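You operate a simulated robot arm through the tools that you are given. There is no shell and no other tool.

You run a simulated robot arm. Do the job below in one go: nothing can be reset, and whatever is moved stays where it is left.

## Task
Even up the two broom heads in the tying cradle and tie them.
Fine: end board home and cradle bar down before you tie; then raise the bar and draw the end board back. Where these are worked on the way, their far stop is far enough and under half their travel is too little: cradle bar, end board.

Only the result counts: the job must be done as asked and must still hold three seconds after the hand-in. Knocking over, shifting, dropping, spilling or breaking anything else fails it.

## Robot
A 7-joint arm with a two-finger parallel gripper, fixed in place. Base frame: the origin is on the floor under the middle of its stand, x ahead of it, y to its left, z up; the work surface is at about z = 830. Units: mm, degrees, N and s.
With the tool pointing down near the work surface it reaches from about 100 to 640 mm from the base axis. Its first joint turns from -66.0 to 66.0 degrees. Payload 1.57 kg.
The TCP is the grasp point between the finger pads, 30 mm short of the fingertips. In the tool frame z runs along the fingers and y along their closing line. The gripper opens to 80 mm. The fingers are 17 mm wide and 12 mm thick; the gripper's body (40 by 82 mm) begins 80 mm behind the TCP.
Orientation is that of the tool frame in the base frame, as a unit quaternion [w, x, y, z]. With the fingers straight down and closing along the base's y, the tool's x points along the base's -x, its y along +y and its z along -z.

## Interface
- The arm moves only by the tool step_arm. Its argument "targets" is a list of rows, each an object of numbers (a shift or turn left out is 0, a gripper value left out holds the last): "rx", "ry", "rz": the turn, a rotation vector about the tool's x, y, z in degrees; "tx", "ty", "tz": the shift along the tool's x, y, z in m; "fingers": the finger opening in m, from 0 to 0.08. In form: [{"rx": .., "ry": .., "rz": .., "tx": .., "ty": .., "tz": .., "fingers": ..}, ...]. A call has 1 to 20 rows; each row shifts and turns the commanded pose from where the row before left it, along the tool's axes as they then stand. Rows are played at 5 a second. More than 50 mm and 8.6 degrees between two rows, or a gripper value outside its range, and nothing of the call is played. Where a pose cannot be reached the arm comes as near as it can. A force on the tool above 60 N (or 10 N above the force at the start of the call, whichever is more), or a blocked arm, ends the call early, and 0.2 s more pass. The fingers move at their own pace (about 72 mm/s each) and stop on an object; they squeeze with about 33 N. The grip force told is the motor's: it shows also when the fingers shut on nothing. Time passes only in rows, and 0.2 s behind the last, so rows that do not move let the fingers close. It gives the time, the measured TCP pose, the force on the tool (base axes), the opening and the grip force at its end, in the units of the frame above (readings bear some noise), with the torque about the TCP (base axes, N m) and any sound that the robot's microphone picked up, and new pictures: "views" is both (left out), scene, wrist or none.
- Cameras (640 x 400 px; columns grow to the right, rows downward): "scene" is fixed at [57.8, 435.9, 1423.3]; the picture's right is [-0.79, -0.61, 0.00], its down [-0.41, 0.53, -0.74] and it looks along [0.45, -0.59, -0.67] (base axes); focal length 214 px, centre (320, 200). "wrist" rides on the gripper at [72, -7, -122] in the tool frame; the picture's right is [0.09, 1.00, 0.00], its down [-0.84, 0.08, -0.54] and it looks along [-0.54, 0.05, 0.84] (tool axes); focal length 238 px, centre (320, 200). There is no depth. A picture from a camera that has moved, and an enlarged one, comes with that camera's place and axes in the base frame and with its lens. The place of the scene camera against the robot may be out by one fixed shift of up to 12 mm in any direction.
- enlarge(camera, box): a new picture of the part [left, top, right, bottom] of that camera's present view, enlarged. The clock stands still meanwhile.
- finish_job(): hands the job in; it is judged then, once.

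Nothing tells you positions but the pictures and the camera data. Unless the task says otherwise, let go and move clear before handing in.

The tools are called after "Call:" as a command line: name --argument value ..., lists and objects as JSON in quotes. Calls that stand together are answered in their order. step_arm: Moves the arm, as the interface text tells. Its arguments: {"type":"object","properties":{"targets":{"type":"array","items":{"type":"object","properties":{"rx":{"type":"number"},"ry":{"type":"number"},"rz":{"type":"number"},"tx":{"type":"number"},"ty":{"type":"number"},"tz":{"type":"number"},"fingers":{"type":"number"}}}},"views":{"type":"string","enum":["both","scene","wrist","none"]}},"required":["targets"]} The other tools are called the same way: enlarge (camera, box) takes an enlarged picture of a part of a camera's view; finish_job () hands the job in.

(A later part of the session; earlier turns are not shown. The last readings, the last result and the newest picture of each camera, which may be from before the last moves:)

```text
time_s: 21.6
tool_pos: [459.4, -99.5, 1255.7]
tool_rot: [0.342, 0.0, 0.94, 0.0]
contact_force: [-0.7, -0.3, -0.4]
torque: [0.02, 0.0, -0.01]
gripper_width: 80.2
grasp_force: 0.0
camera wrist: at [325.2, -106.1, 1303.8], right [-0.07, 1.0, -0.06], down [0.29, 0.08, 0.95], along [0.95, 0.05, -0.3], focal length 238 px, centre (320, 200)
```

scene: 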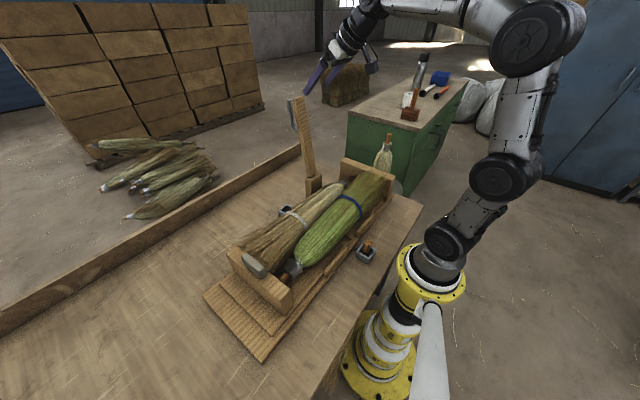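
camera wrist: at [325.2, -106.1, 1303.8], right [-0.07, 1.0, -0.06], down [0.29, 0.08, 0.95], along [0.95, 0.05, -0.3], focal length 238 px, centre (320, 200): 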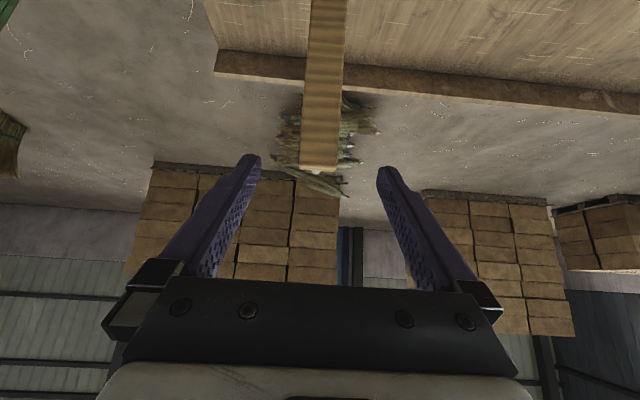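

The bar is centred between the fingers and the measurement holds (top edge near x 532, z 1203). I'll advance along the finger direction about 99 mm and check before gripping.

Call:
step_arm --targets '[{"tz": 0.025}, {"tz": 0.025}, {"tz": 0.025}, {"tz": 0.024}, {}]' --views "both"

Call:
enlarge --camera "scene" --box '[265, 70, 345, 150]'

```text
time_s: 22.8
tool_pos: [522.3, -101.6, 1179.5]
tool_rot: [0.342, 0.0, 0.94, 0.0]
contact_force: [-0.5, 1.0, -0.1]
torque: [0.0, -0.01, 0.03]
gripper_width: 79.8
grasp_force: 0.1
camera wrist: at [389.2, -106.8, 1228.1], right [-0.07, 1.0, -0.06], down [0.29, 0.08, 0.95], along [0.95, 0.05, -0.3], focal length 238 px, centre (320, 200)
```

scene: 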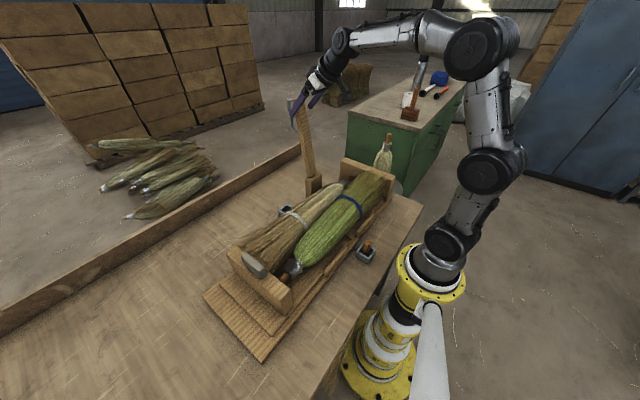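
wrist: 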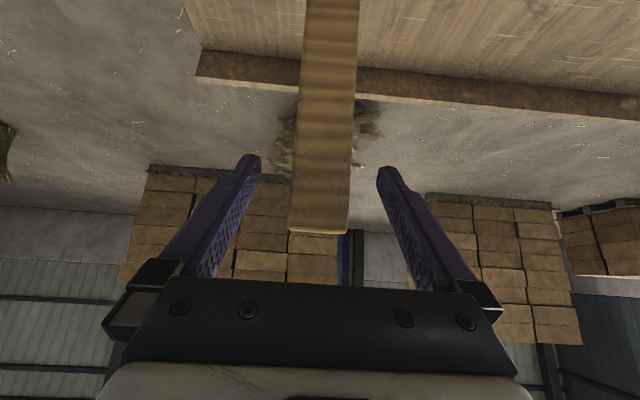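

```text
5.00 times, centred on (305, 110) of scene
camera zoom: at [57.8, 435.9, 1423.3], right [-0.79, -0.61, 0.0], down [-0.41, 0.53, -0.74], along [0.45, -0.59, -0.67], focal length 1072 px, centre (395, 650)
```

zoom: 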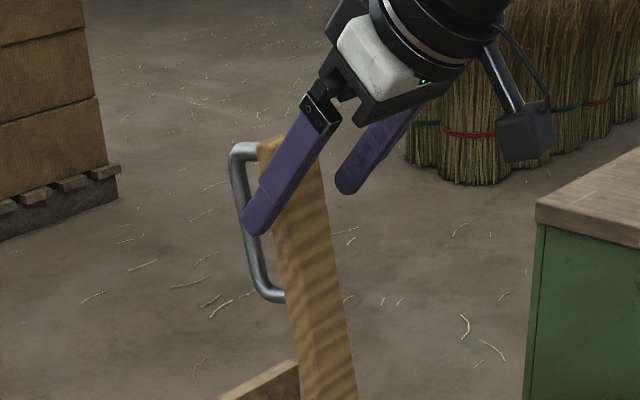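

The bar sits between the fingers near its top with the handle clear. I'll close.

Call:
step_arm --targets '[{"ty": 0.002}, {"fingers": 0.0}, {}, {}, {}]' --views "wrist"

```text
time_s: 24.0
tool_pos: [521.6, -98.8, 1180.3]
tool_rot: [0.342, -0.001, 0.94, 0.001]
contact_force: [0.4, -9.9, -0.7]
torque: [-0.09, -0.11, -0.33]
gripper_width: 39.6
grasp_force: 44.5
camera wrist: at [389.0, -105.7, 1228.6], right [-0.07, 1.0, -0.06], down [0.29, 0.08, 0.95], along [0.95, 0.05, -0.3], focal length 238 px, centre (320, 200)
```

wrist: 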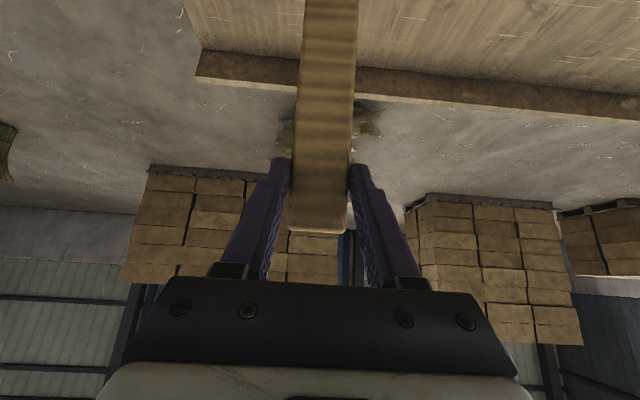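

The bar is gripped (39.6 mm). I'll swing it down along an arc about the hinge while gradually levelling the tool, starting with a few rows and checking forces.

Call:
step_arm --targets '[{"tx": 0.0158, "tz": -0.0179, "ry": 2.22, "ty": -0.001}, {"tx": 0.0182, "tz": -0.0157, "ry": 2.22}, {"tx": 0.02, "tz": -0.013, "ry": 2.22}, {}]' --views "both"

```text
time_s: 25.0
tool_pos: [452.2, -100.0, 1185.2]
tool_rot: [0.288, -0.001, 0.958, 0.0]
contact_force: [6.9, -3.3, -3.8]
torque: [-0.11, -1.43, 0.09]
gripper_width: 39.7
grasp_force: 44.8
camera wrist: at [324.8, -106.1, 1248.4], right [-0.08, 1.0, -0.05], down [0.4, 0.08, 0.91], along [0.91, 0.05, -0.4], focal length 238 px, centre (320, 200)
```

scene: 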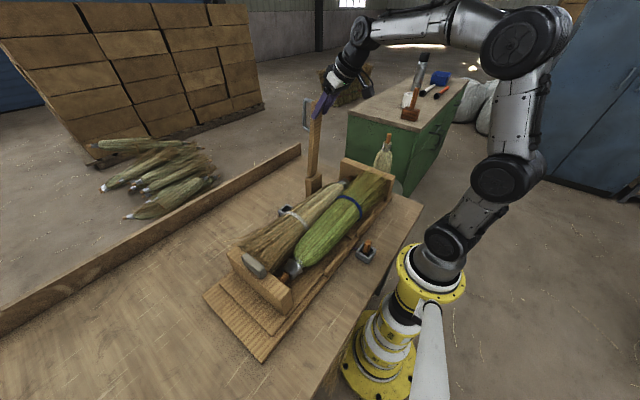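
wrist: 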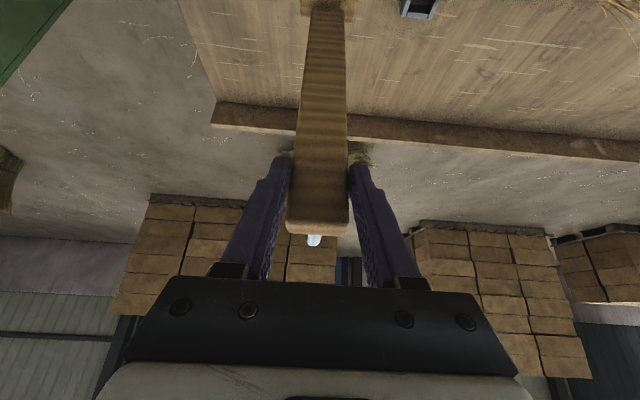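

The bar follows with small forces. I'll continue the arc.

Call:
step_arm --targets '[{"tx": 0.0216, "tz": -0.01, "ry": 2.22}, {"tx": 0.0228, "tz": -0.007, "ry": 2.22}, {"tx": 0.0235, "tz": -0.0036, "ry": 2.22}, {"tx": 0.0237, "tz": -0.0006, "ry": 2.22}, {"tx": 0.0237, "tz": 0.0029, "ry": 2.22}, {}]' --views "both"

```text
time_s: 26.4
tool_pos: [338.3, -100.2, 1141.9]
tool_rot: [0.191, 0.0, 0.982, -0.001]
contact_force: [0.1, 0.7, -0.6]
torque: [-0.05, -0.02, 0.02]
gripper_width: 0.0
grasp_force: 21.5
camera wrist: at [226.4, -106.4, 1229.7], right [-0.09, 1.0, -0.03], down [0.57, 0.08, 0.82], along [0.82, 0.05, -0.58], focal length 238 px, centre (320, 200)
```

scene: 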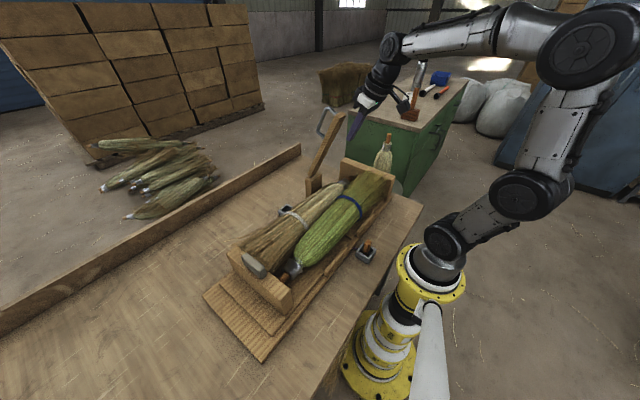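
wrist: 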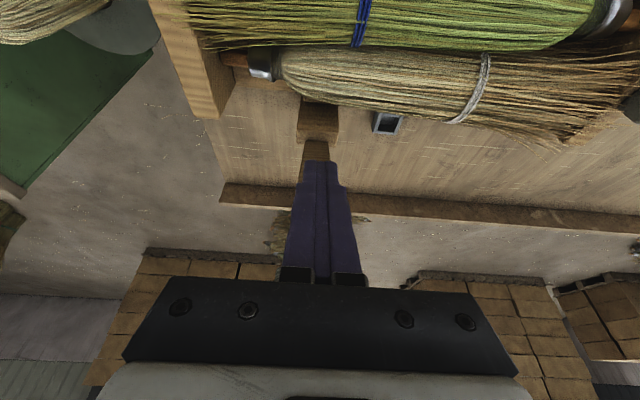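

The grip slipped off, and the bar is standing part-way leaning over, holding its place. I'll zoom in to find its angle.

Call:
enlarge --camera "scene" --box '[280, 90, 380, 210]'

Call:
enlarge --camera "wrist" --box '[250, 60, 390, 200]'

```text
3.33 times, centred on (330, 150) of scene
camera zoom: at [57.8, 435.9, 1423.3], right [-0.79, -0.61, 0.0], down [-0.41, 0.53, -0.74], along [0.45, -0.59, -0.67], focal length 715 px, centre (287, 367)
```

zoom: 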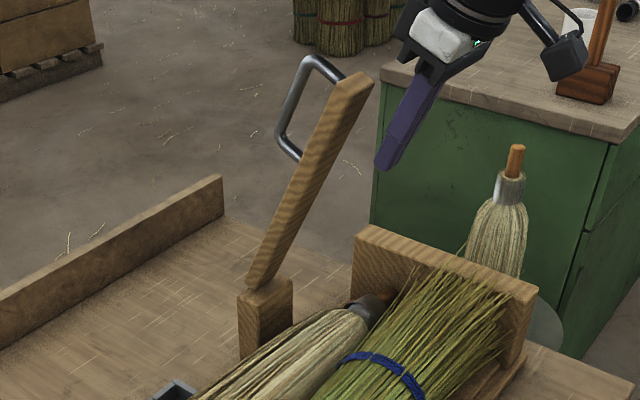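

```text
2.86 times, centred on (320, 130) of wrist
camera zoom: at [226.4, -106.4, 1229.7], right [-0.09, 1.0, -0.03], down [0.57, 0.08, 0.82], along [0.82, 0.05, -0.58], focal length 681 px, centre (320, 400)
```

zoom: 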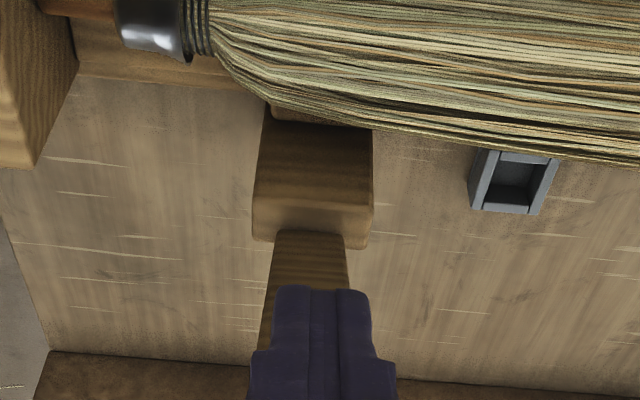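

The bar stopped at about 111° (leaning roughly 21° toward the robot) and holds itself there. I'll push it down from its handle side with closed fingers instead, going around the bar to its far side first.

Call:
step_arm --targets '[{"ty": 0.033, "fingers": 0.0}, {"ty": 0.033}, {"tx": -0.0336, "tz": 0.0048}, {"tx": -0.0336, "tz": 0.0048}, {"tx": -0.0336, "tz": 0.0048}, {"tx": -0.0336, "tz": 0.0048}, {}]' --views "both"

Call:
enlarge --camera "scene" --box '[270, 70, 390, 210]'

```text
time_s: 28.0
tool_pos: [473.6, -34.9, 1177.0]
tool_rot: [0.193, -0.001, 0.981, 0.0]
contact_force: [0.1, 0.0, -0.2]
torque: [0.02, 0.02, 0.06]
gripper_width: 0.1
grasp_force: 21.9
camera wrist: at [361.1, -40.9, 1264.5], right [-0.09, 1.0, -0.04], down [0.57, 0.08, 0.82], along [0.82, 0.05, -0.57], focal length 238 px, centre (320, 200)
```

scene: 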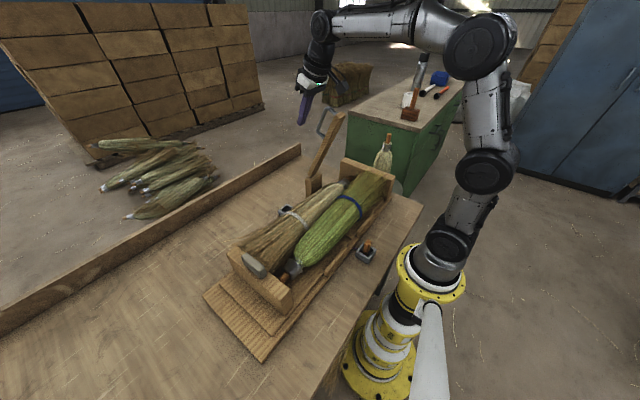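
wrist: 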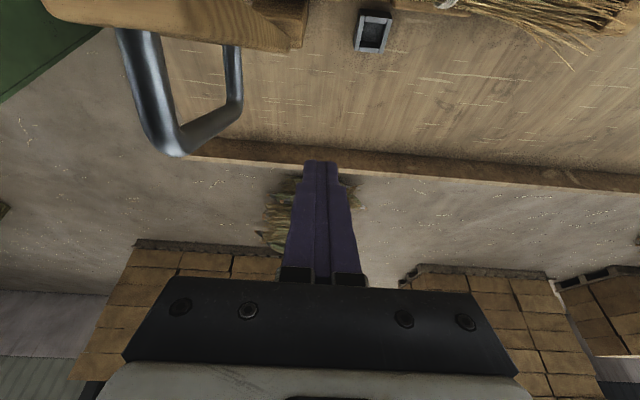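

```text
2.86 times, centred on (330, 140) of scene
camera zoom: at [57.8, 435.9, 1423.3], right [-0.79, -0.61, 0.0], down [-0.41, 0.53, -0.74], along [0.45, -0.59, -0.67], focal length 613 px, centre (291, 371)
```

zoom: 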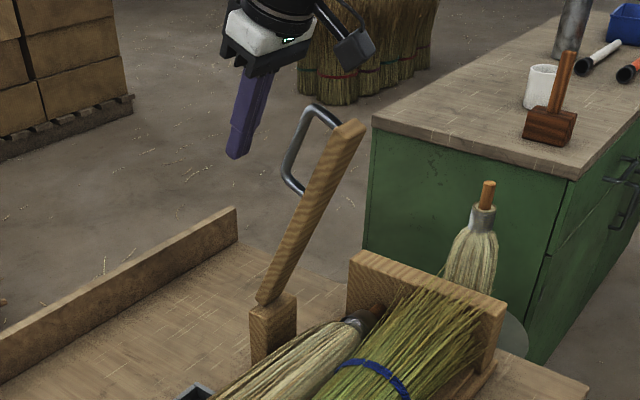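

The handle corner shows at about (435, -99, 1193), as expected. Now I'll move over behind it (y to -99) and come up to the rod.

Call:
step_arm --targets '[{"ty": -0.032}, {"ty": -0.032}, {"tx": 0.01}, {"tx": 0.008}, {}]' --views "both"

Call:
enlarge --camera "scene" --box '[270, 70, 390, 210]'

```text
time_s: 29.2
tool_pos: [454.9, -96.6, 1171.1]
tool_rot: [0.192, 0.0, 0.981, 0.001]
contact_force: [0.4, -0.6, 0.8]
torque: [-0.03, -0.03, -0.03]
gripper_width: 0.0
grasp_force: 20.9
camera wrist: at [343.0, -103.5, 1257.5], right [-0.09, 1.0, -0.03], down [0.57, 0.08, 0.82], along [0.82, 0.05, -0.57], focal length 238 px, centre (320, 200)
```

scene: 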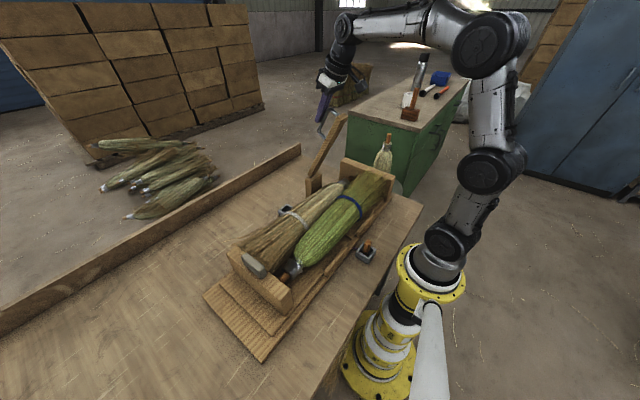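
wrist: 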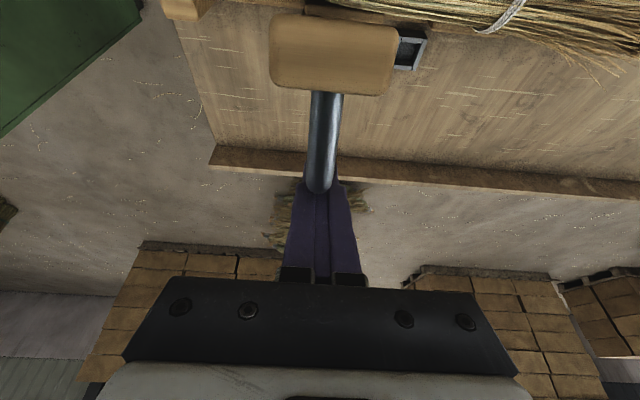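

```text
2.86 times, centred on (330, 140) of scene
camera zoom: at [57.8, 435.9, 1423.3], right [-0.79, -0.61, 0.0], down [-0.41, 0.53, -0.74], along [0.45, -0.59, -0.67], focal length 613 px, centre (291, 371)
```

zoom: 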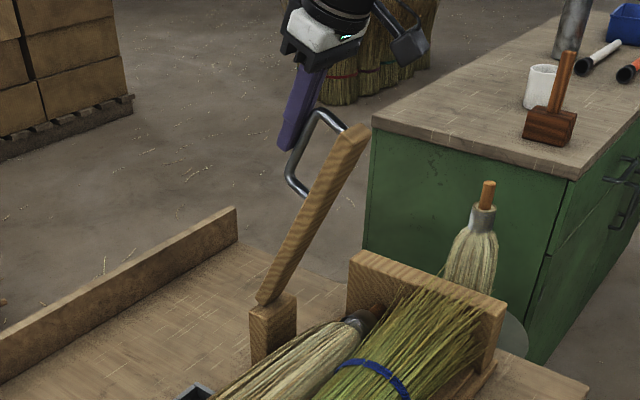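

The fingers sit squarely behind the rod, about 3 mm short of contact. I'll now push the bar toward the robot and down in slow steps.

Call:
step_arm --targets '[{"tx": 0.0109, "tz": -0.0006, "ty": -0.0015}, {"tx": 0.0109, "tz": -0.0006}, {"tx": 0.0109, "tz": -0.0006}, {"tx": 0.0103, "tz": -0.0003}, {"tx": 0.0103, "tz": -0.0003}, {"tx": 0.0103, "tz": -0.0003}, {}]' --views "both"

Call:
enlarge --camera "scene" --box '[270, 70, 430, 210]'

```text
time_s: 30.8
tool_pos: [395.7, -100.4, 1148.6]
tool_rot: [0.193, 0.0, 0.981, 0.0]
contact_force: [-1.1, -0.7, -0.5]
torque: [-0.01, -0.01, 0.03]
gripper_width: 0.2
grasp_force: 21.4
camera wrist: at [282.5, -105.5, 1236.0], right [-0.09, 1.0, -0.03], down [0.57, 0.08, 0.82], along [0.82, 0.05, -0.57], focal length 238 px, centre (320, 200)
```

scene: 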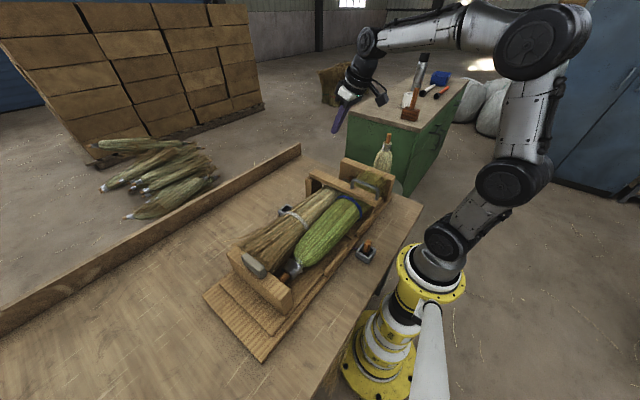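
wrist: 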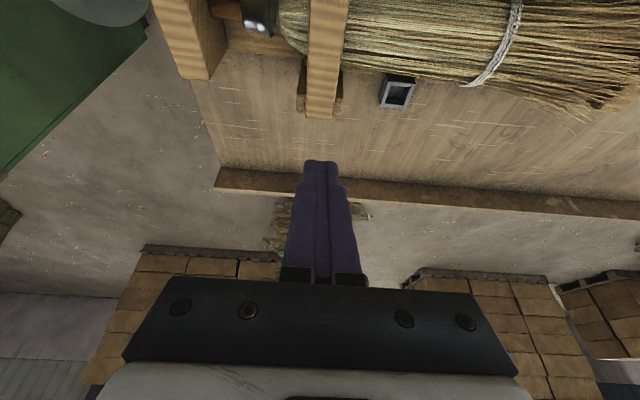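

```text
2.86 times, centred on (350, 140) of scene
camera zoom: at [57.8, 435.9, 1423.3], right [-0.79, -0.61, 0.0], down [-0.41, 0.53, -0.74], along [0.45, -0.59, -0.67], focal length 613 px, centre (234, 371)
```

zoom: 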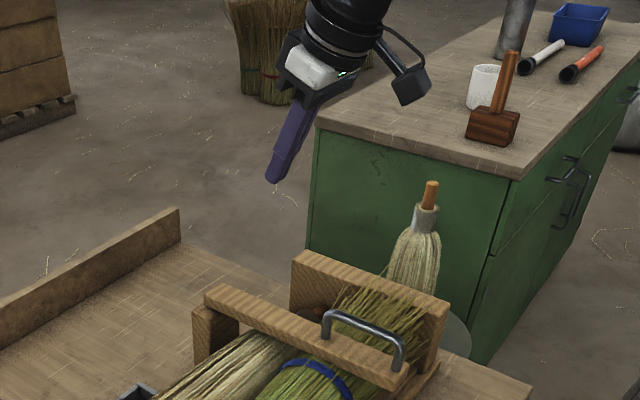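

Past the balance point the bar dropped and now lies across both broom heads. I'll level the tool, move above it and check it is fully down.

Call:
step_arm --targets '[{"ry": 7.4}, {"ry": 7.4}, {"ry": 7.4}, {"tx": 0.034}, {"tx": 0.034}, {"tx": 0.034}, {"tx": 0.034}, {}]' --views "both"

Call:
enlarge --camera "scene" --box '[290, 150, 410, 260]'

Call:
enlarge --camera "wrist" --box '[200, 60, 440, 220]'

```text
time_s: 32.6
tool_pos: [260.1, -98.2, 1148.9]
tool_rot: [0.0, 0.001, 1.0, 0.0]
contact_force: [0.7, -0.2, 0.0]
torque: [0.01, -0.02, 0.0]
gripper_width: 0.0
grasp_force: 20.9
camera wrist: at [188.1, -105.1, 1272.8], right [-0.09, 1.0, 0.0], down [0.84, 0.08, 0.54], along [0.54, 0.05, -0.84], focal length 238 px, centre (320, 200)
```

scene: 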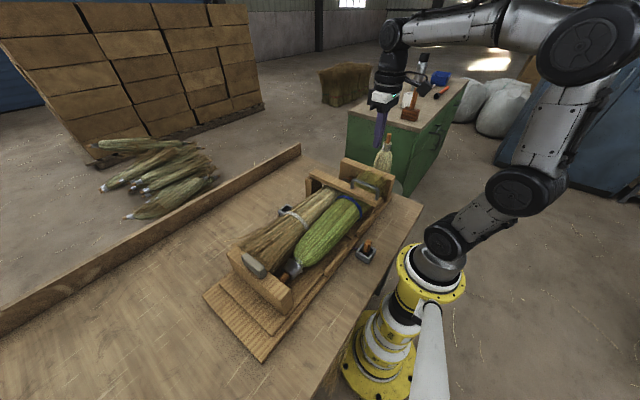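
wrist: 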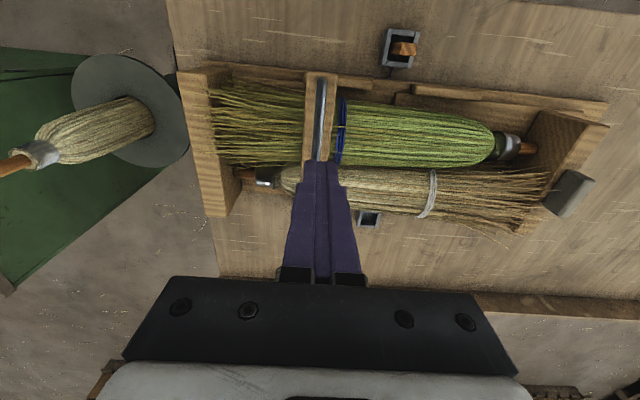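

```text
3.64 times, centred on (350, 205) of scene
camera zoom: at [57.8, 435.9, 1423.3], right [-0.79, -0.61, 0.0], down [-0.41, 0.53, -0.74], along [0.45, -0.59, -0.67], focal length 780 px, centre (211, 182)
```

zoom: 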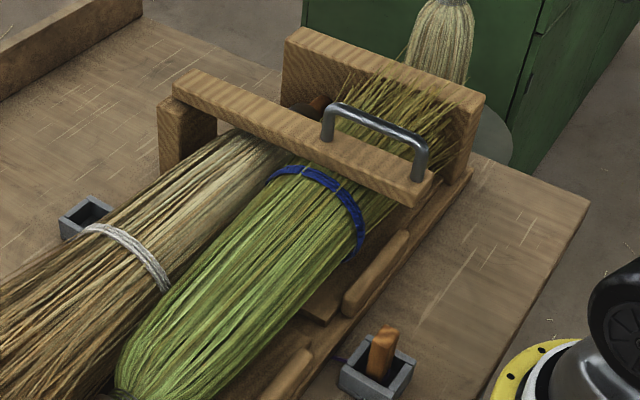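

```text
2.50 times, centred on (320, 140) of wrist
camera zoom: at [188.1, -105.1, 1272.8], right [-0.09, 1.0, 0.0], down [0.84, 0.08, 0.54], along [0.54, 0.05, -0.84], focal length 596 px, centre (320, 350)
```

zoom: 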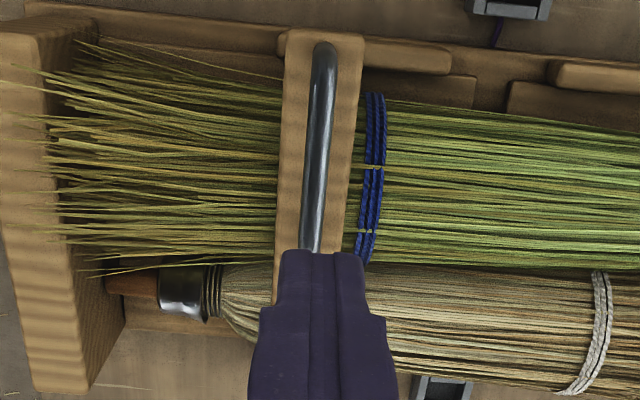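

The bar lies flat across both heads with its handle on top. I'll press lightly on the handle to make sure it is at its stop.

Call:
step_arm --targets '[{"tz": 0.033}, {"tz": 0.033}, {"tz": 0.033}, {"tz": 0.03}, {}]' --views "none"

Call:
step_arm --targets '[{"tz": 0.004}, {"tz": 0.004}, {"tz": 0.004}, {}]' --views "none"

```text
time_s: 33.8
tool_pos: [260.7, -98.3, 1022.1]
tool_rot: [0.0, -0.001, 1.0, -0.001]
contact_force: [0.2, -0.3, -0.4]
torque: [-0.01, 0.0, -0.01]
gripper_width: 0.0
grasp_force: 21.6
```

```text
time_s: 34.5
tool_pos: [260.9, -100.0, 1018.7]
tool_rot: [0.006, -0.001, 1.0, -0.002]
contact_force: [-2.8, 1.6, 10.9]
torque: [0.03, 0.14, -0.04]
gripper_width: 0.0
grasp_force: 21.1
stopped in row 3: the force on the tool passed its limit at 70 N (the readings are from after the stop); the commanded pose is now the measured one
```

It is rigid under pressure, so the bar is on its stop with the handle rod top near z 988. Now I'll lift off and go above the near socket to measure the toggle.

Call:
step_arm --targets '[{"tz": -0.04}, {"tz": -0.04}, {"tx": 0.0207, "ty": 0.03, "fingers": 0.06}, {"tx": 0.0207, "ty": 0.03}, {"tx": 0.0207, "ty": 0.03}, {"tx": 0.0207, "ty": 0.03}, {"tz": 0.03}, {"tz": 0.03}, {}]' --views "both"

Call:
enlarge --camera "wrist" --box '[260, 60, 380, 160]'

Call:
enlarge --camera "scene" --box '[330, 210, 420, 280]'

```text
time_s: 36.5
tool_pos: [178.1, 22.9, 1037.6]
tool_rot: [0.006, 0.0, 1.0, -0.001]
contact_force: [0.3, 0.3, 0.4]
torque: [0.02, -0.03, 0.03]
gripper_width: 60.1
grasp_force: 0.0
camera wrist: at [104.8, 16.1, 1160.1], right [-0.09, 1.0, 0.0], down [0.83, 0.08, 0.55], along [0.55, 0.05, -0.84], focal length 238 px, centre (320, 200)
```

scene: 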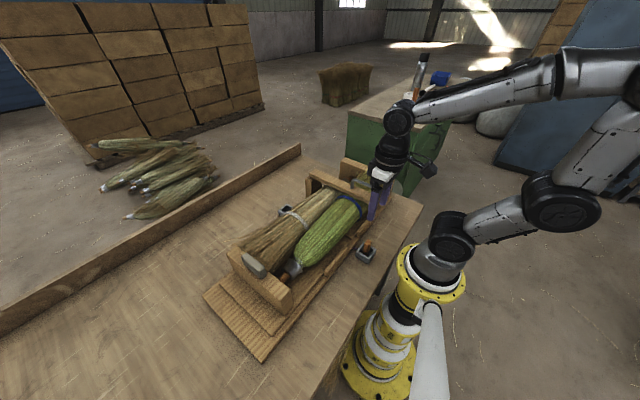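
wrist: 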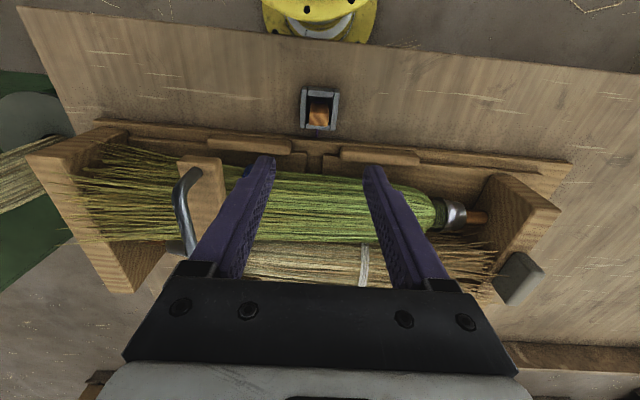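

```text
4.00 times, centred on (320, 110) of wrist
camera zoom: at [104.8, 16.1, 1160.1], right [-0.09, 1.0, 0.0], down [0.83, 0.08, 0.55], along [0.55, 0.05, -0.84], focal length 953 px, centre (320, 560)
```

zoom: 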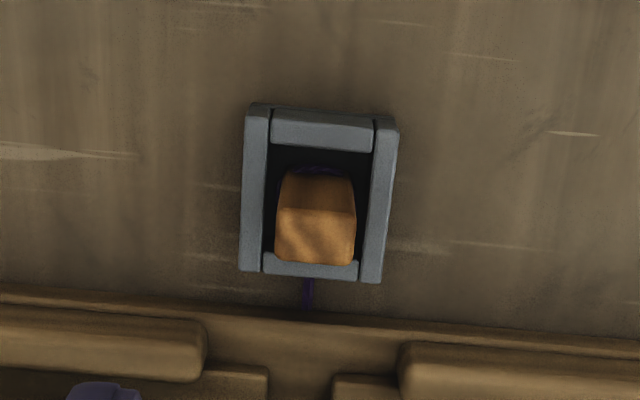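

```text
5.71 times, centred on (375, 245) of scene
camera zoom: at [57.8, 435.9, 1423.3], right [-0.79, -0.61, 0.0], down [-0.41, 0.53, -0.74], along [0.45, -0.59, -0.67], focal length 1226 px, centre (6, -57)
```

zoom: 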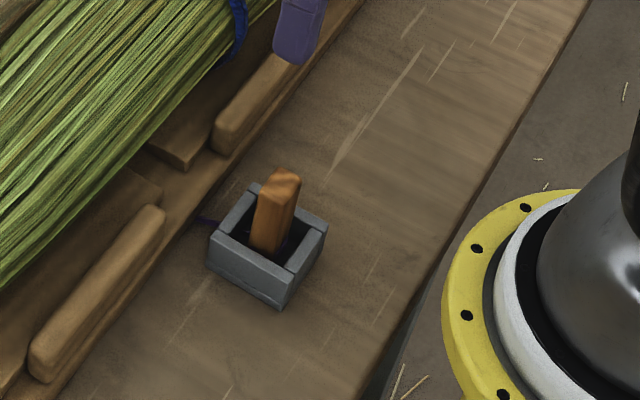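

The toggle top centre is about (178, 21, 880), roughly 22 mm wide in y and standing well clear of the socket rim near z 828. The far socket centre is about (510, 40, 828). I'll descend partway, fingers straddling the toggle in y, and check.

Call:
step_arm --targets '[{"ry": 0.7, "ty": -0.001}, {"tz": 0.035, "ty": -0.001}, {"tz": 0.035}, {"tz": 0.03}, {}]' --views "both"

Call:
enlarge --camera "wrist" --box '[240, 60, 400, 200]'

Call:
enlarge --camera "scene" --box '[330, 200, 420, 280]'

```text
time_s: 37.7
tool_pos: [175.5, 19.1, 936.4]
tool_rot: [-0.001, -0.001, 1.0, -0.001]
contact_force: [0.0, -0.1, -0.6]
torque: [0.01, 0.0, 0.01]
gripper_width: 59.9
grasp_force: 0.0
camera wrist: at [105.2, 13.8, 1059.1], right [-0.09, 1.0, 0.0], down [0.84, 0.08, 0.54], along [0.54, 0.05, -0.84], focal length 238 px, centre (320, 200)
```

scene: 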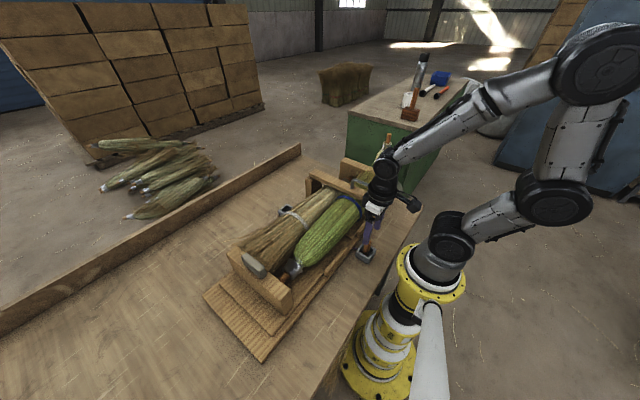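
wrist: 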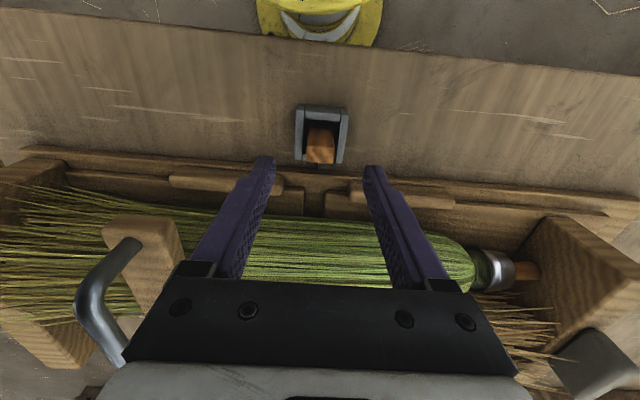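

```text
2.86 times, centred on (320, 130) of wrist
camera zoom: at [105.2, 13.8, 1059.1], right [-0.09, 1.0, 0.0], down [0.84, 0.08, 0.54], along [0.54, 0.05, -0.84], focal length 681 px, centre (320, 400)
```

zoom: 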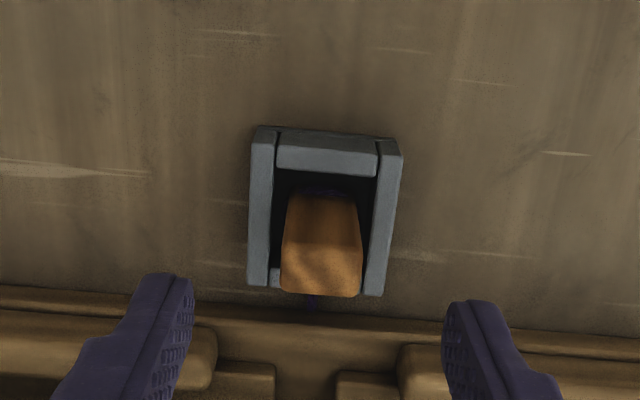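

```text
5.00 times, centred on (375, 240) of scene
camera zoom: at [57.8, 435.9, 1423.3], right [-0.79, -0.61, 0.0], down [-0.41, 0.53, -0.74], along [0.45, -0.59, -0.67], focal length 1072 px, centre (45, 0)
```

zoom: 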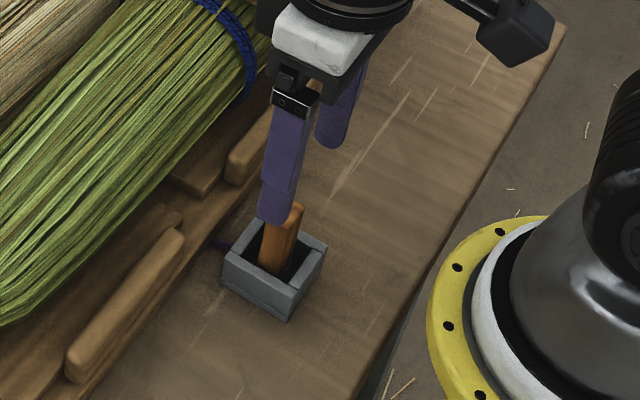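

Aligned: the toggle is midway between the fingers. I'll descend to a grip height with the tips just above the socket rim and close.

Call:
step_arm --targets '[{"tz": 0.023}, {"tz": 0.023}, {"tz": 0.021}, {}, {"fingers": 0.0}, {}, {}]' --views "both"

Call:
enlarge --camera "scene" --box '[330, 200, 420, 280]'

Call:
enlarge --camera "wrist" --box '[240, 100, 400, 240]'

```text
time_s: 39.3
tool_pos: [178.7, 20.5, 868.9]
tool_rot: [-0.001, -0.001, 1.0, -0.001]
contact_force: [0.4, 0.4, -0.8]
torque: [-0.01, 0.01, 0.02]
gripper_width: 22.7
grasp_force: 33.3
camera wrist: at [106.8, 13.5, 992.2], right [-0.09, 1.0, 0.0], down [0.84, 0.08, 0.54], along [0.54, 0.05, -0.84], focal length 238 px, centre (320, 200)
```

scene: 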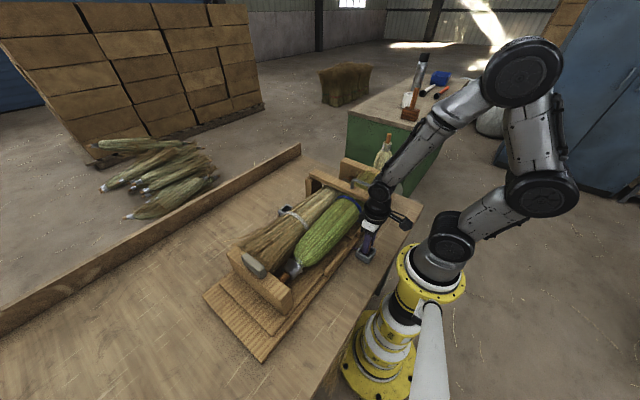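
wrist: 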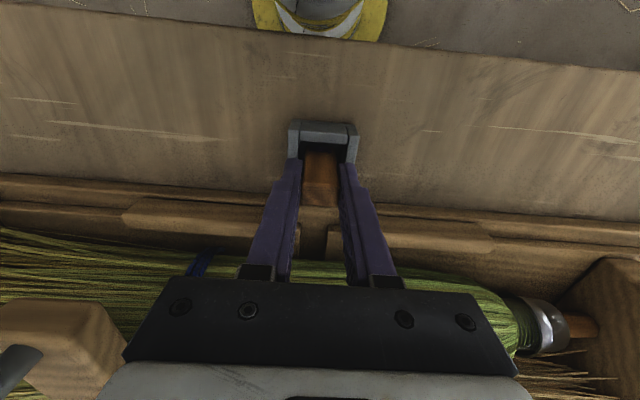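

```text
5.00 times, centred on (375, 240) of scene
camera zoom: at [57.8, 435.9, 1423.3], right [-0.79, -0.61, 0.0], down [-0.41, 0.53, -0.74], along [0.45, -0.59, -0.67], focal length 1072 px, centre (45, 0)
```

zoom: 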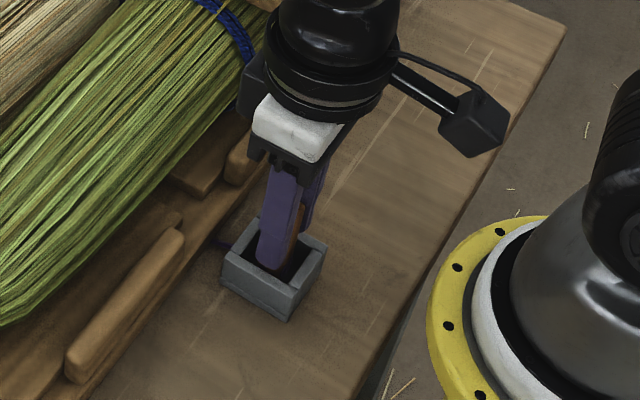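

```text
2.86 times, centred on (320, 170) of wrist
camera zoom: at [106.8, 13.5, 992.2], right [-0.09, 1.0, 0.0], down [0.84, 0.08, 0.54], along [0.54, 0.05, -0.84], focal length 681 px, centre (320, 286)
```

zoom: 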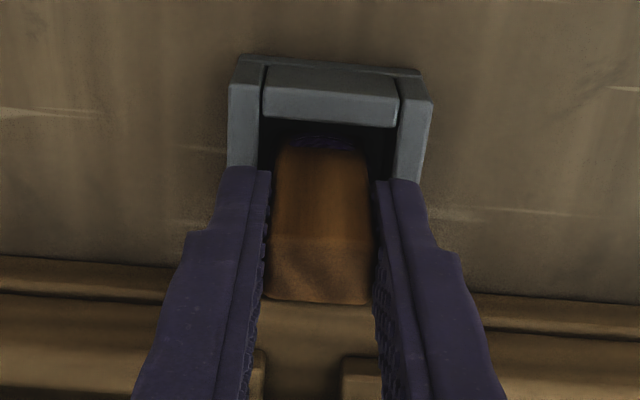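

The toggle is gripped at 22.7 mm. I'll lift slowly and check that it comes out cleanly with its cord.

Call:
step_arm --targets '[{"tz": -0.01}, {"tz": -0.015}, {"tz": -0.02}, {"tz": -0.02}, {}]' --views "both"

Call:
enlarge --camera "scene" --box '[330, 190, 420, 280]'

Call:
enlarge --camera "wrist" --box '[240, 80, 400, 240]'

```text
time_s: 40.5
tool_pos: [176.7, 19.6, 934.3]
tool_rot: [-0.001, 0.0, 1.0, -0.001]
contact_force: [0.1, 0.0, 0.1]
torque: [0.01, -0.02, 0.01]
gripper_width: 22.8
grasp_force: 32.5
camera wrist: at [107.0, 13.8, 1056.8], right [-0.09, 1.0, 0.0], down [0.84, 0.08, 0.54], along [0.54, 0.05, -0.84], focal length 238 px, centre (320, 200)
```

scene: 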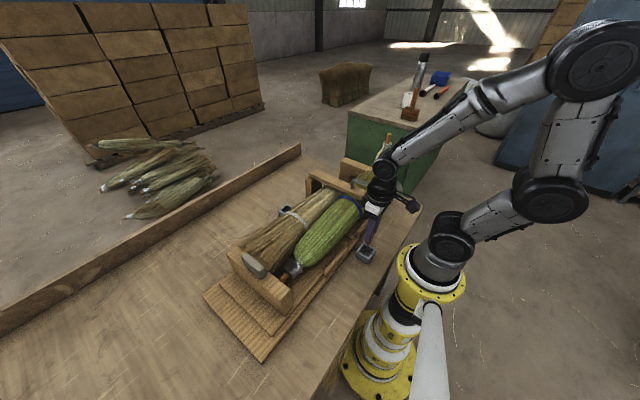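
wrist: 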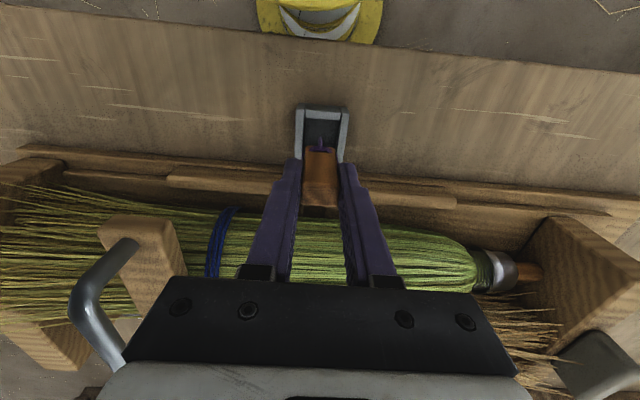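

```text
4.44 times, centred on (375, 235) of scene
camera zoom: at [57.8, 435.9, 1423.3], right [-0.79, -0.61, 0.0], down [-0.41, 0.53, -0.74], along [0.45, -0.59, -0.67], focal length 953 px, centre (76, 44)
```

zoom: 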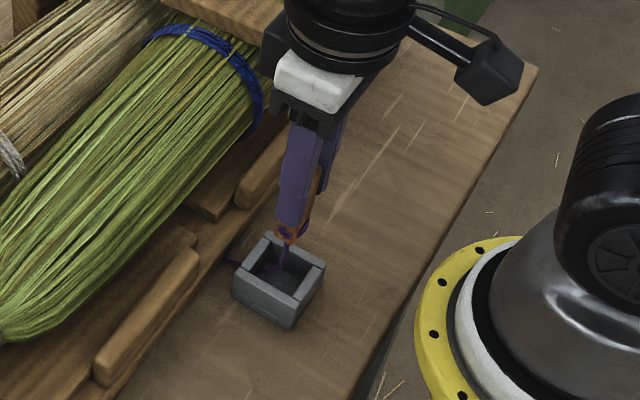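

```text
2.50 times, centred on (320, 160) of wrist
camera zoom: at [107.0, 13.8, 1056.8], right [-0.09, 1.0, 0.0], down [0.84, 0.08, 0.54], along [0.54, 0.05, -0.84], focal length 596 px, centre (320, 300)
```

zoom: 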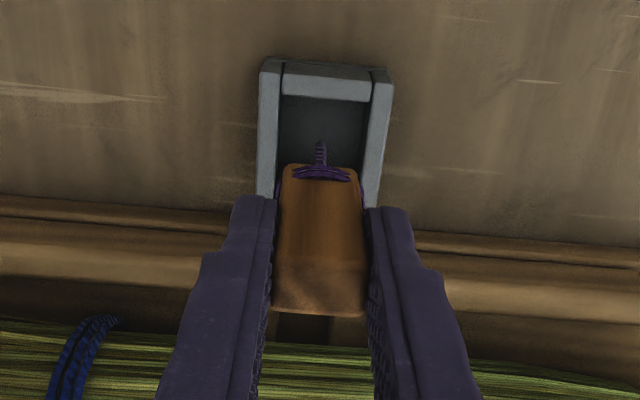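

The toggle is out with its cord attached to its lower end. I'll lift it above the brooms and carry it across toward the far socket, watching for cord tension.

Call:
step_arm --targets '[{"tz": -0.027}, {"tz": -0.027}, {"tz": -0.026}, {"tx": -0.025, "ty": 0.001}, {"tx": -0.028, "ty": 0.002}, {"tx": -0.028, "ty": 0.002}, {"tx": -0.028, "ty": 0.002}, {"tx": -0.028, "ty": 0.002}, {}]' --views "both"

Call:
enlarge --camera "scene" --box '[230, 150, 410, 290]'

```text
time_s: 42.5
tool_pos: [315.4, 28.4, 1014.1]
tool_rot: [-0.002, 0.0, 1.0, -0.001]
contact_force: [0.1, 0.4, -0.3]
torque: [-0.01, 0.04, -0.01]
gripper_width: 22.8
grasp_force: 33.0
camera wrist: at [244.2, 23.2, 1137.1], right [-0.09, 1.0, 0.0], down [0.84, 0.08, 0.54], along [0.54, 0.05, -0.84], focal length 238 px, centre (320, 200)
```

scene: 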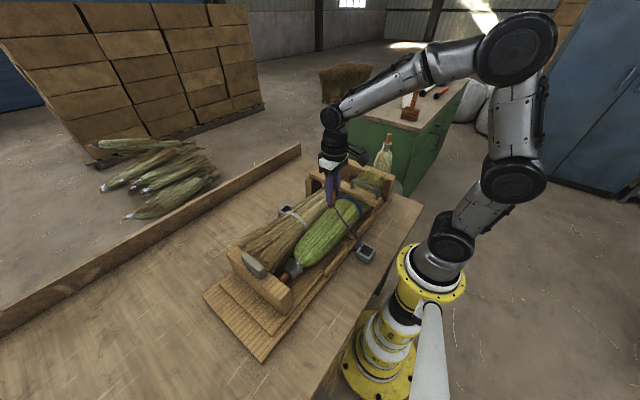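
wrist: 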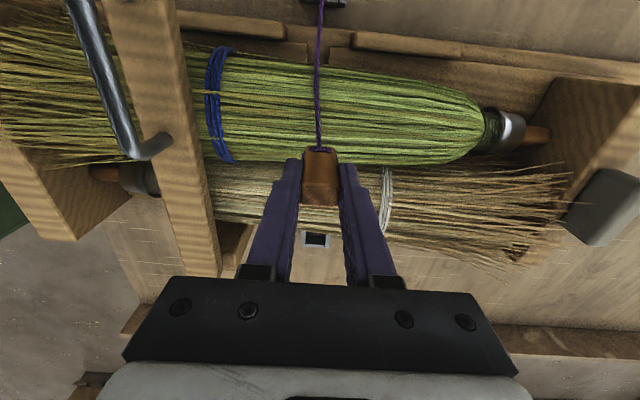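

```text
2.86 times, centred on (320, 220) of scene
camera zoom: at [57.8, 435.9, 1423.3], right [-0.79, -0.61, 0.0], down [-0.41, 0.53, -0.74], along [0.45, -0.59, -0.67], focal length 613 px, centre (320, 143)
```

zoom: 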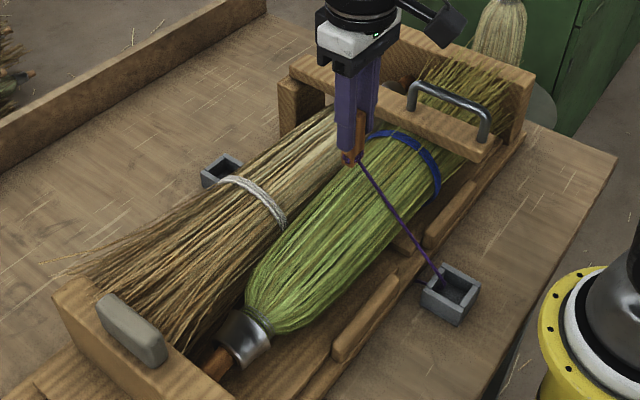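

The cord follows freely over the green broom. I'll zoom on the far socket between the fingers to refine its position.

Call:
enlarge --camera "wrist" --box '[270, 200, 370, 270]'

Call:
enlarge --camera "scene" --box '[260, 190, 320, 230]'

```text
5.71 times, centred on (320, 235) of wrist
camera zoom: at [244.2, 23.2, 1137.1], right [-0.09, 1.0, 0.0], down [0.84, 0.08, 0.54], along [0.54, 0.05, -0.84], focal length 1362 px, centre (320, 0)
```

zoom: 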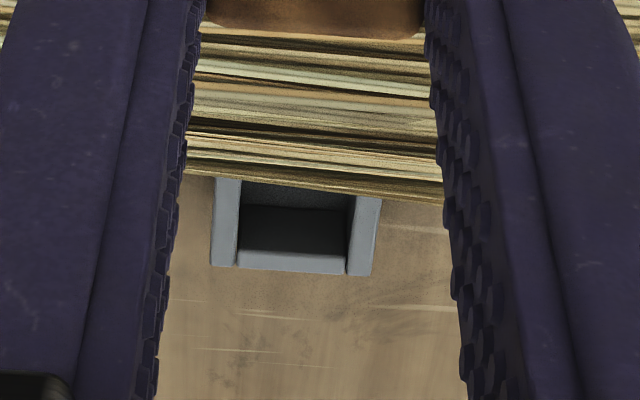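

```text
10.00 times, centred on (290, 210) of scene
camera zoom: at [57.8, 435.9, 1423.3], right [-0.79, -0.61, 0.0], down [-0.41, 0.53, -0.74], along [0.45, -0.59, -0.67], focal length 2145 px, centre (620, 100)
```

zoom: 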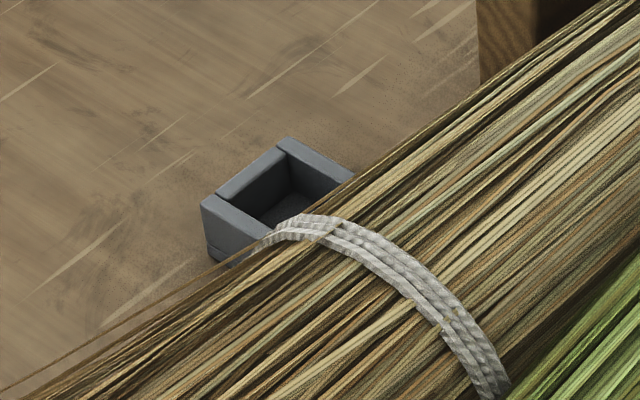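

The far socket centre refines to about (513, 41), with its rim near z 830. I'll carry the toggle over it and check the alignment again.

Call:
step_arm --targets '[{"tx": -0.0329, "ty": 0.002}, {"tx": -0.0329, "ty": 0.002}, {"tx": -0.0329, "ty": 0.002}, {"tx": -0.0329, "ty": 0.002}, {"tx": -0.0329, "ty": 0.002}, {"tx": -0.0329, "ty": 0.002}, {}]' --views "both"

Call:
enlarge --camera "wrist" --box '[250, 70, 390, 220]'

Call:
enlarge --camera "scene" --box '[240, 150, 360, 250]'

```text
time_s: 44.1
tool_pos: [514.5, 42.3, 1013.5]
tool_rot: [0.0, 0.001, 1.0, -0.001]
contact_force: [-0.1, -0.9, -0.4]
torque: [-0.01, 0.0, -0.01]
gripper_width: 22.5
grasp_force: 32.5
camera wrist: at [442.8, 36.1, 1135.8], right [-0.09, 1.0, 0.0], down [0.84, 0.08, 0.54], along [0.54, 0.05, -0.84], focal length 238 px, centre (320, 200)
```

scene: 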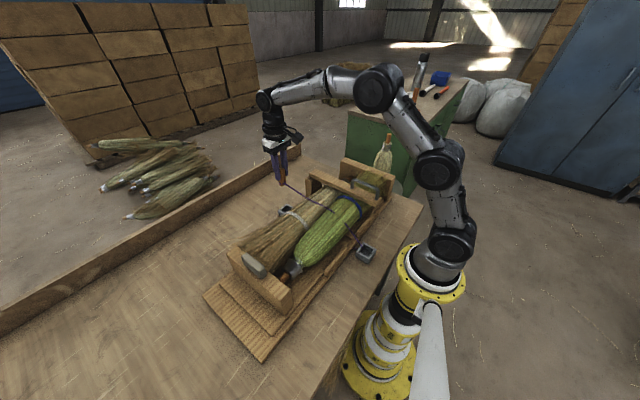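
wrist: 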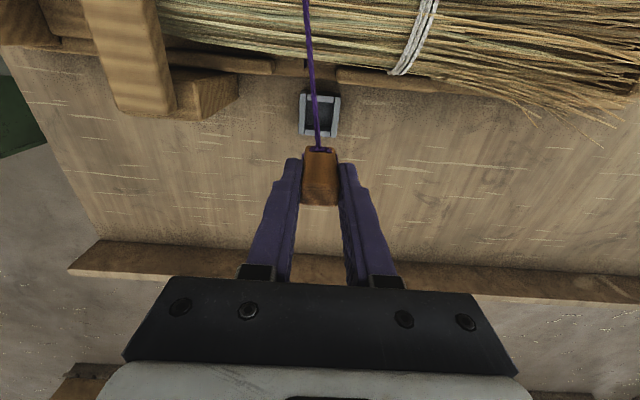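

```text
2.67 times, centred on (320, 145) of wrist
camera zoom: at [442.8, 36.1, 1135.8], right [-0.09, 1.0, 0.0], down [0.84, 0.08, 0.54], along [0.54, 0.05, -0.84], focal length 636 px, centre (320, 347)
```

zoom: 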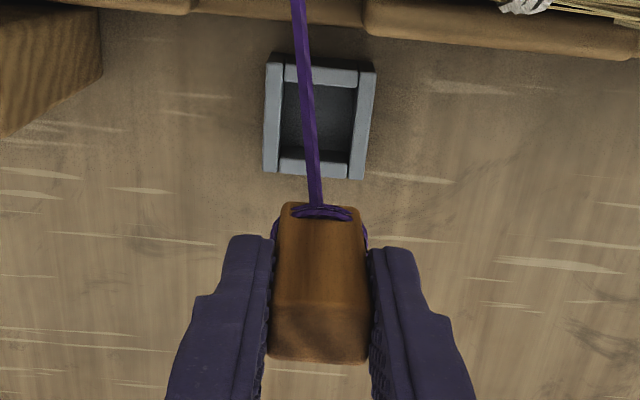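

```text
4.00 times, centred on (300, 200) of scene
camera zoom: at [57.8, 435.9, 1423.3], right [-0.79, -0.61, 0.0], down [-0.41, 0.53, -0.74], along [0.45, -0.59, -0.67], focal length 858 px, centre (400, 200)
```

zoom: 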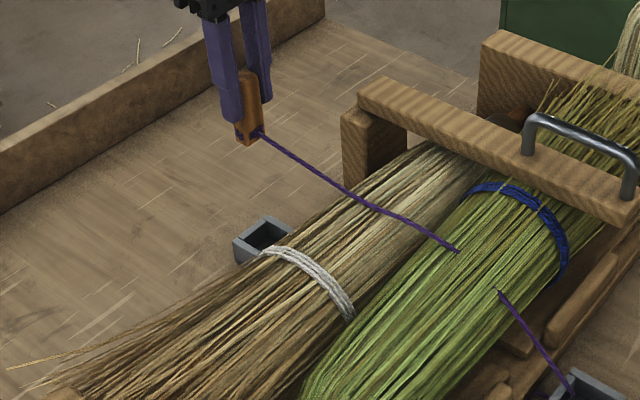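

The socket centre is confirmed at (512.7, 41.1). I'll trim the toggle by about 1.5 mm in x and y and descend until its lower end is just at the rim.

Call:
step_arm --targets '[{"tx": 0.0015, "ty": -0.001}, {"tz": 0.03}, {"tz": 0.03}, {"tz": 0.03}, {"tz": 0.02}, {}]' --views "both"

Call:
enlarge --camera "wrist" --box '[250, 70, 390, 220]'

Call:
enlarge --camera "scene" --box '[240, 160, 340, 240]'

```text
time_s: 45.5
tool_pos: [509.9, 37.5, 903.5]
tool_rot: [-0.001, 0.0, 1.0, -0.001]
contact_force: [0.1, 0.5, -0.5]
torque: [0.0, 0.03, -0.06]
gripper_width: 22.6
grasp_force: 32.6
camera wrist: at [439.7, 32.3, 1026.1], right [-0.09, 1.0, 0.0], down [0.84, 0.08, 0.54], along [0.54, 0.05, -0.84], focal length 238 px, centre (320, 200)
```

scene: 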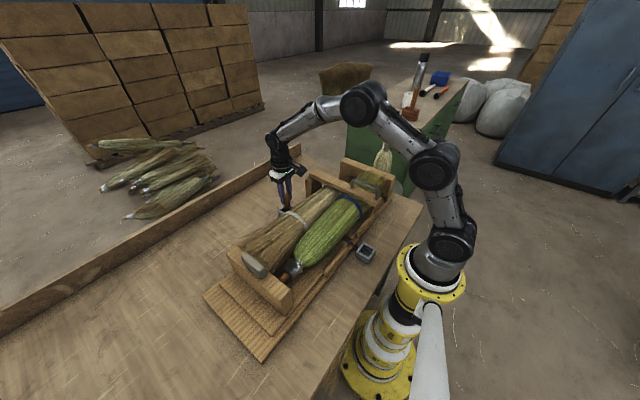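
wrist: 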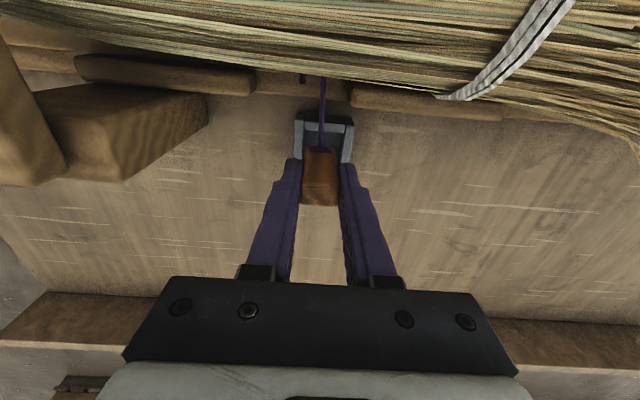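

```text
2.67 times, centred on (320, 145) of wrist
camera zoom: at [439.7, 32.3, 1026.1], right [-0.09, 1.0, 0.0], down [0.84, 0.08, 0.54], along [0.54, 0.05, -0.84], focal length 636 px, centre (320, 347)
```

zoom: 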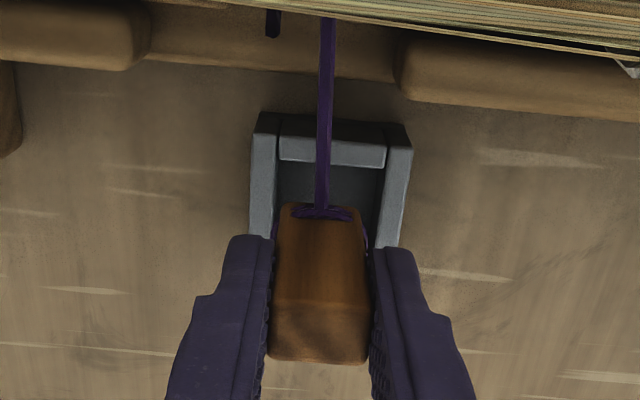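

```text
5.00 times, centred on (290, 200) of scene
camera zoom: at [57.8, 435.9, 1423.3], right [-0.79, -0.61, 0.0], down [-0.41, 0.53, -0.74], along [0.45, -0.59, -0.67], focal length 1072 px, centre (470, 200)
```

zoom: 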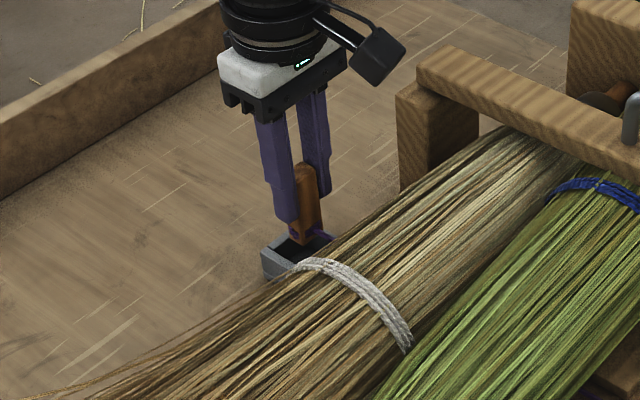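

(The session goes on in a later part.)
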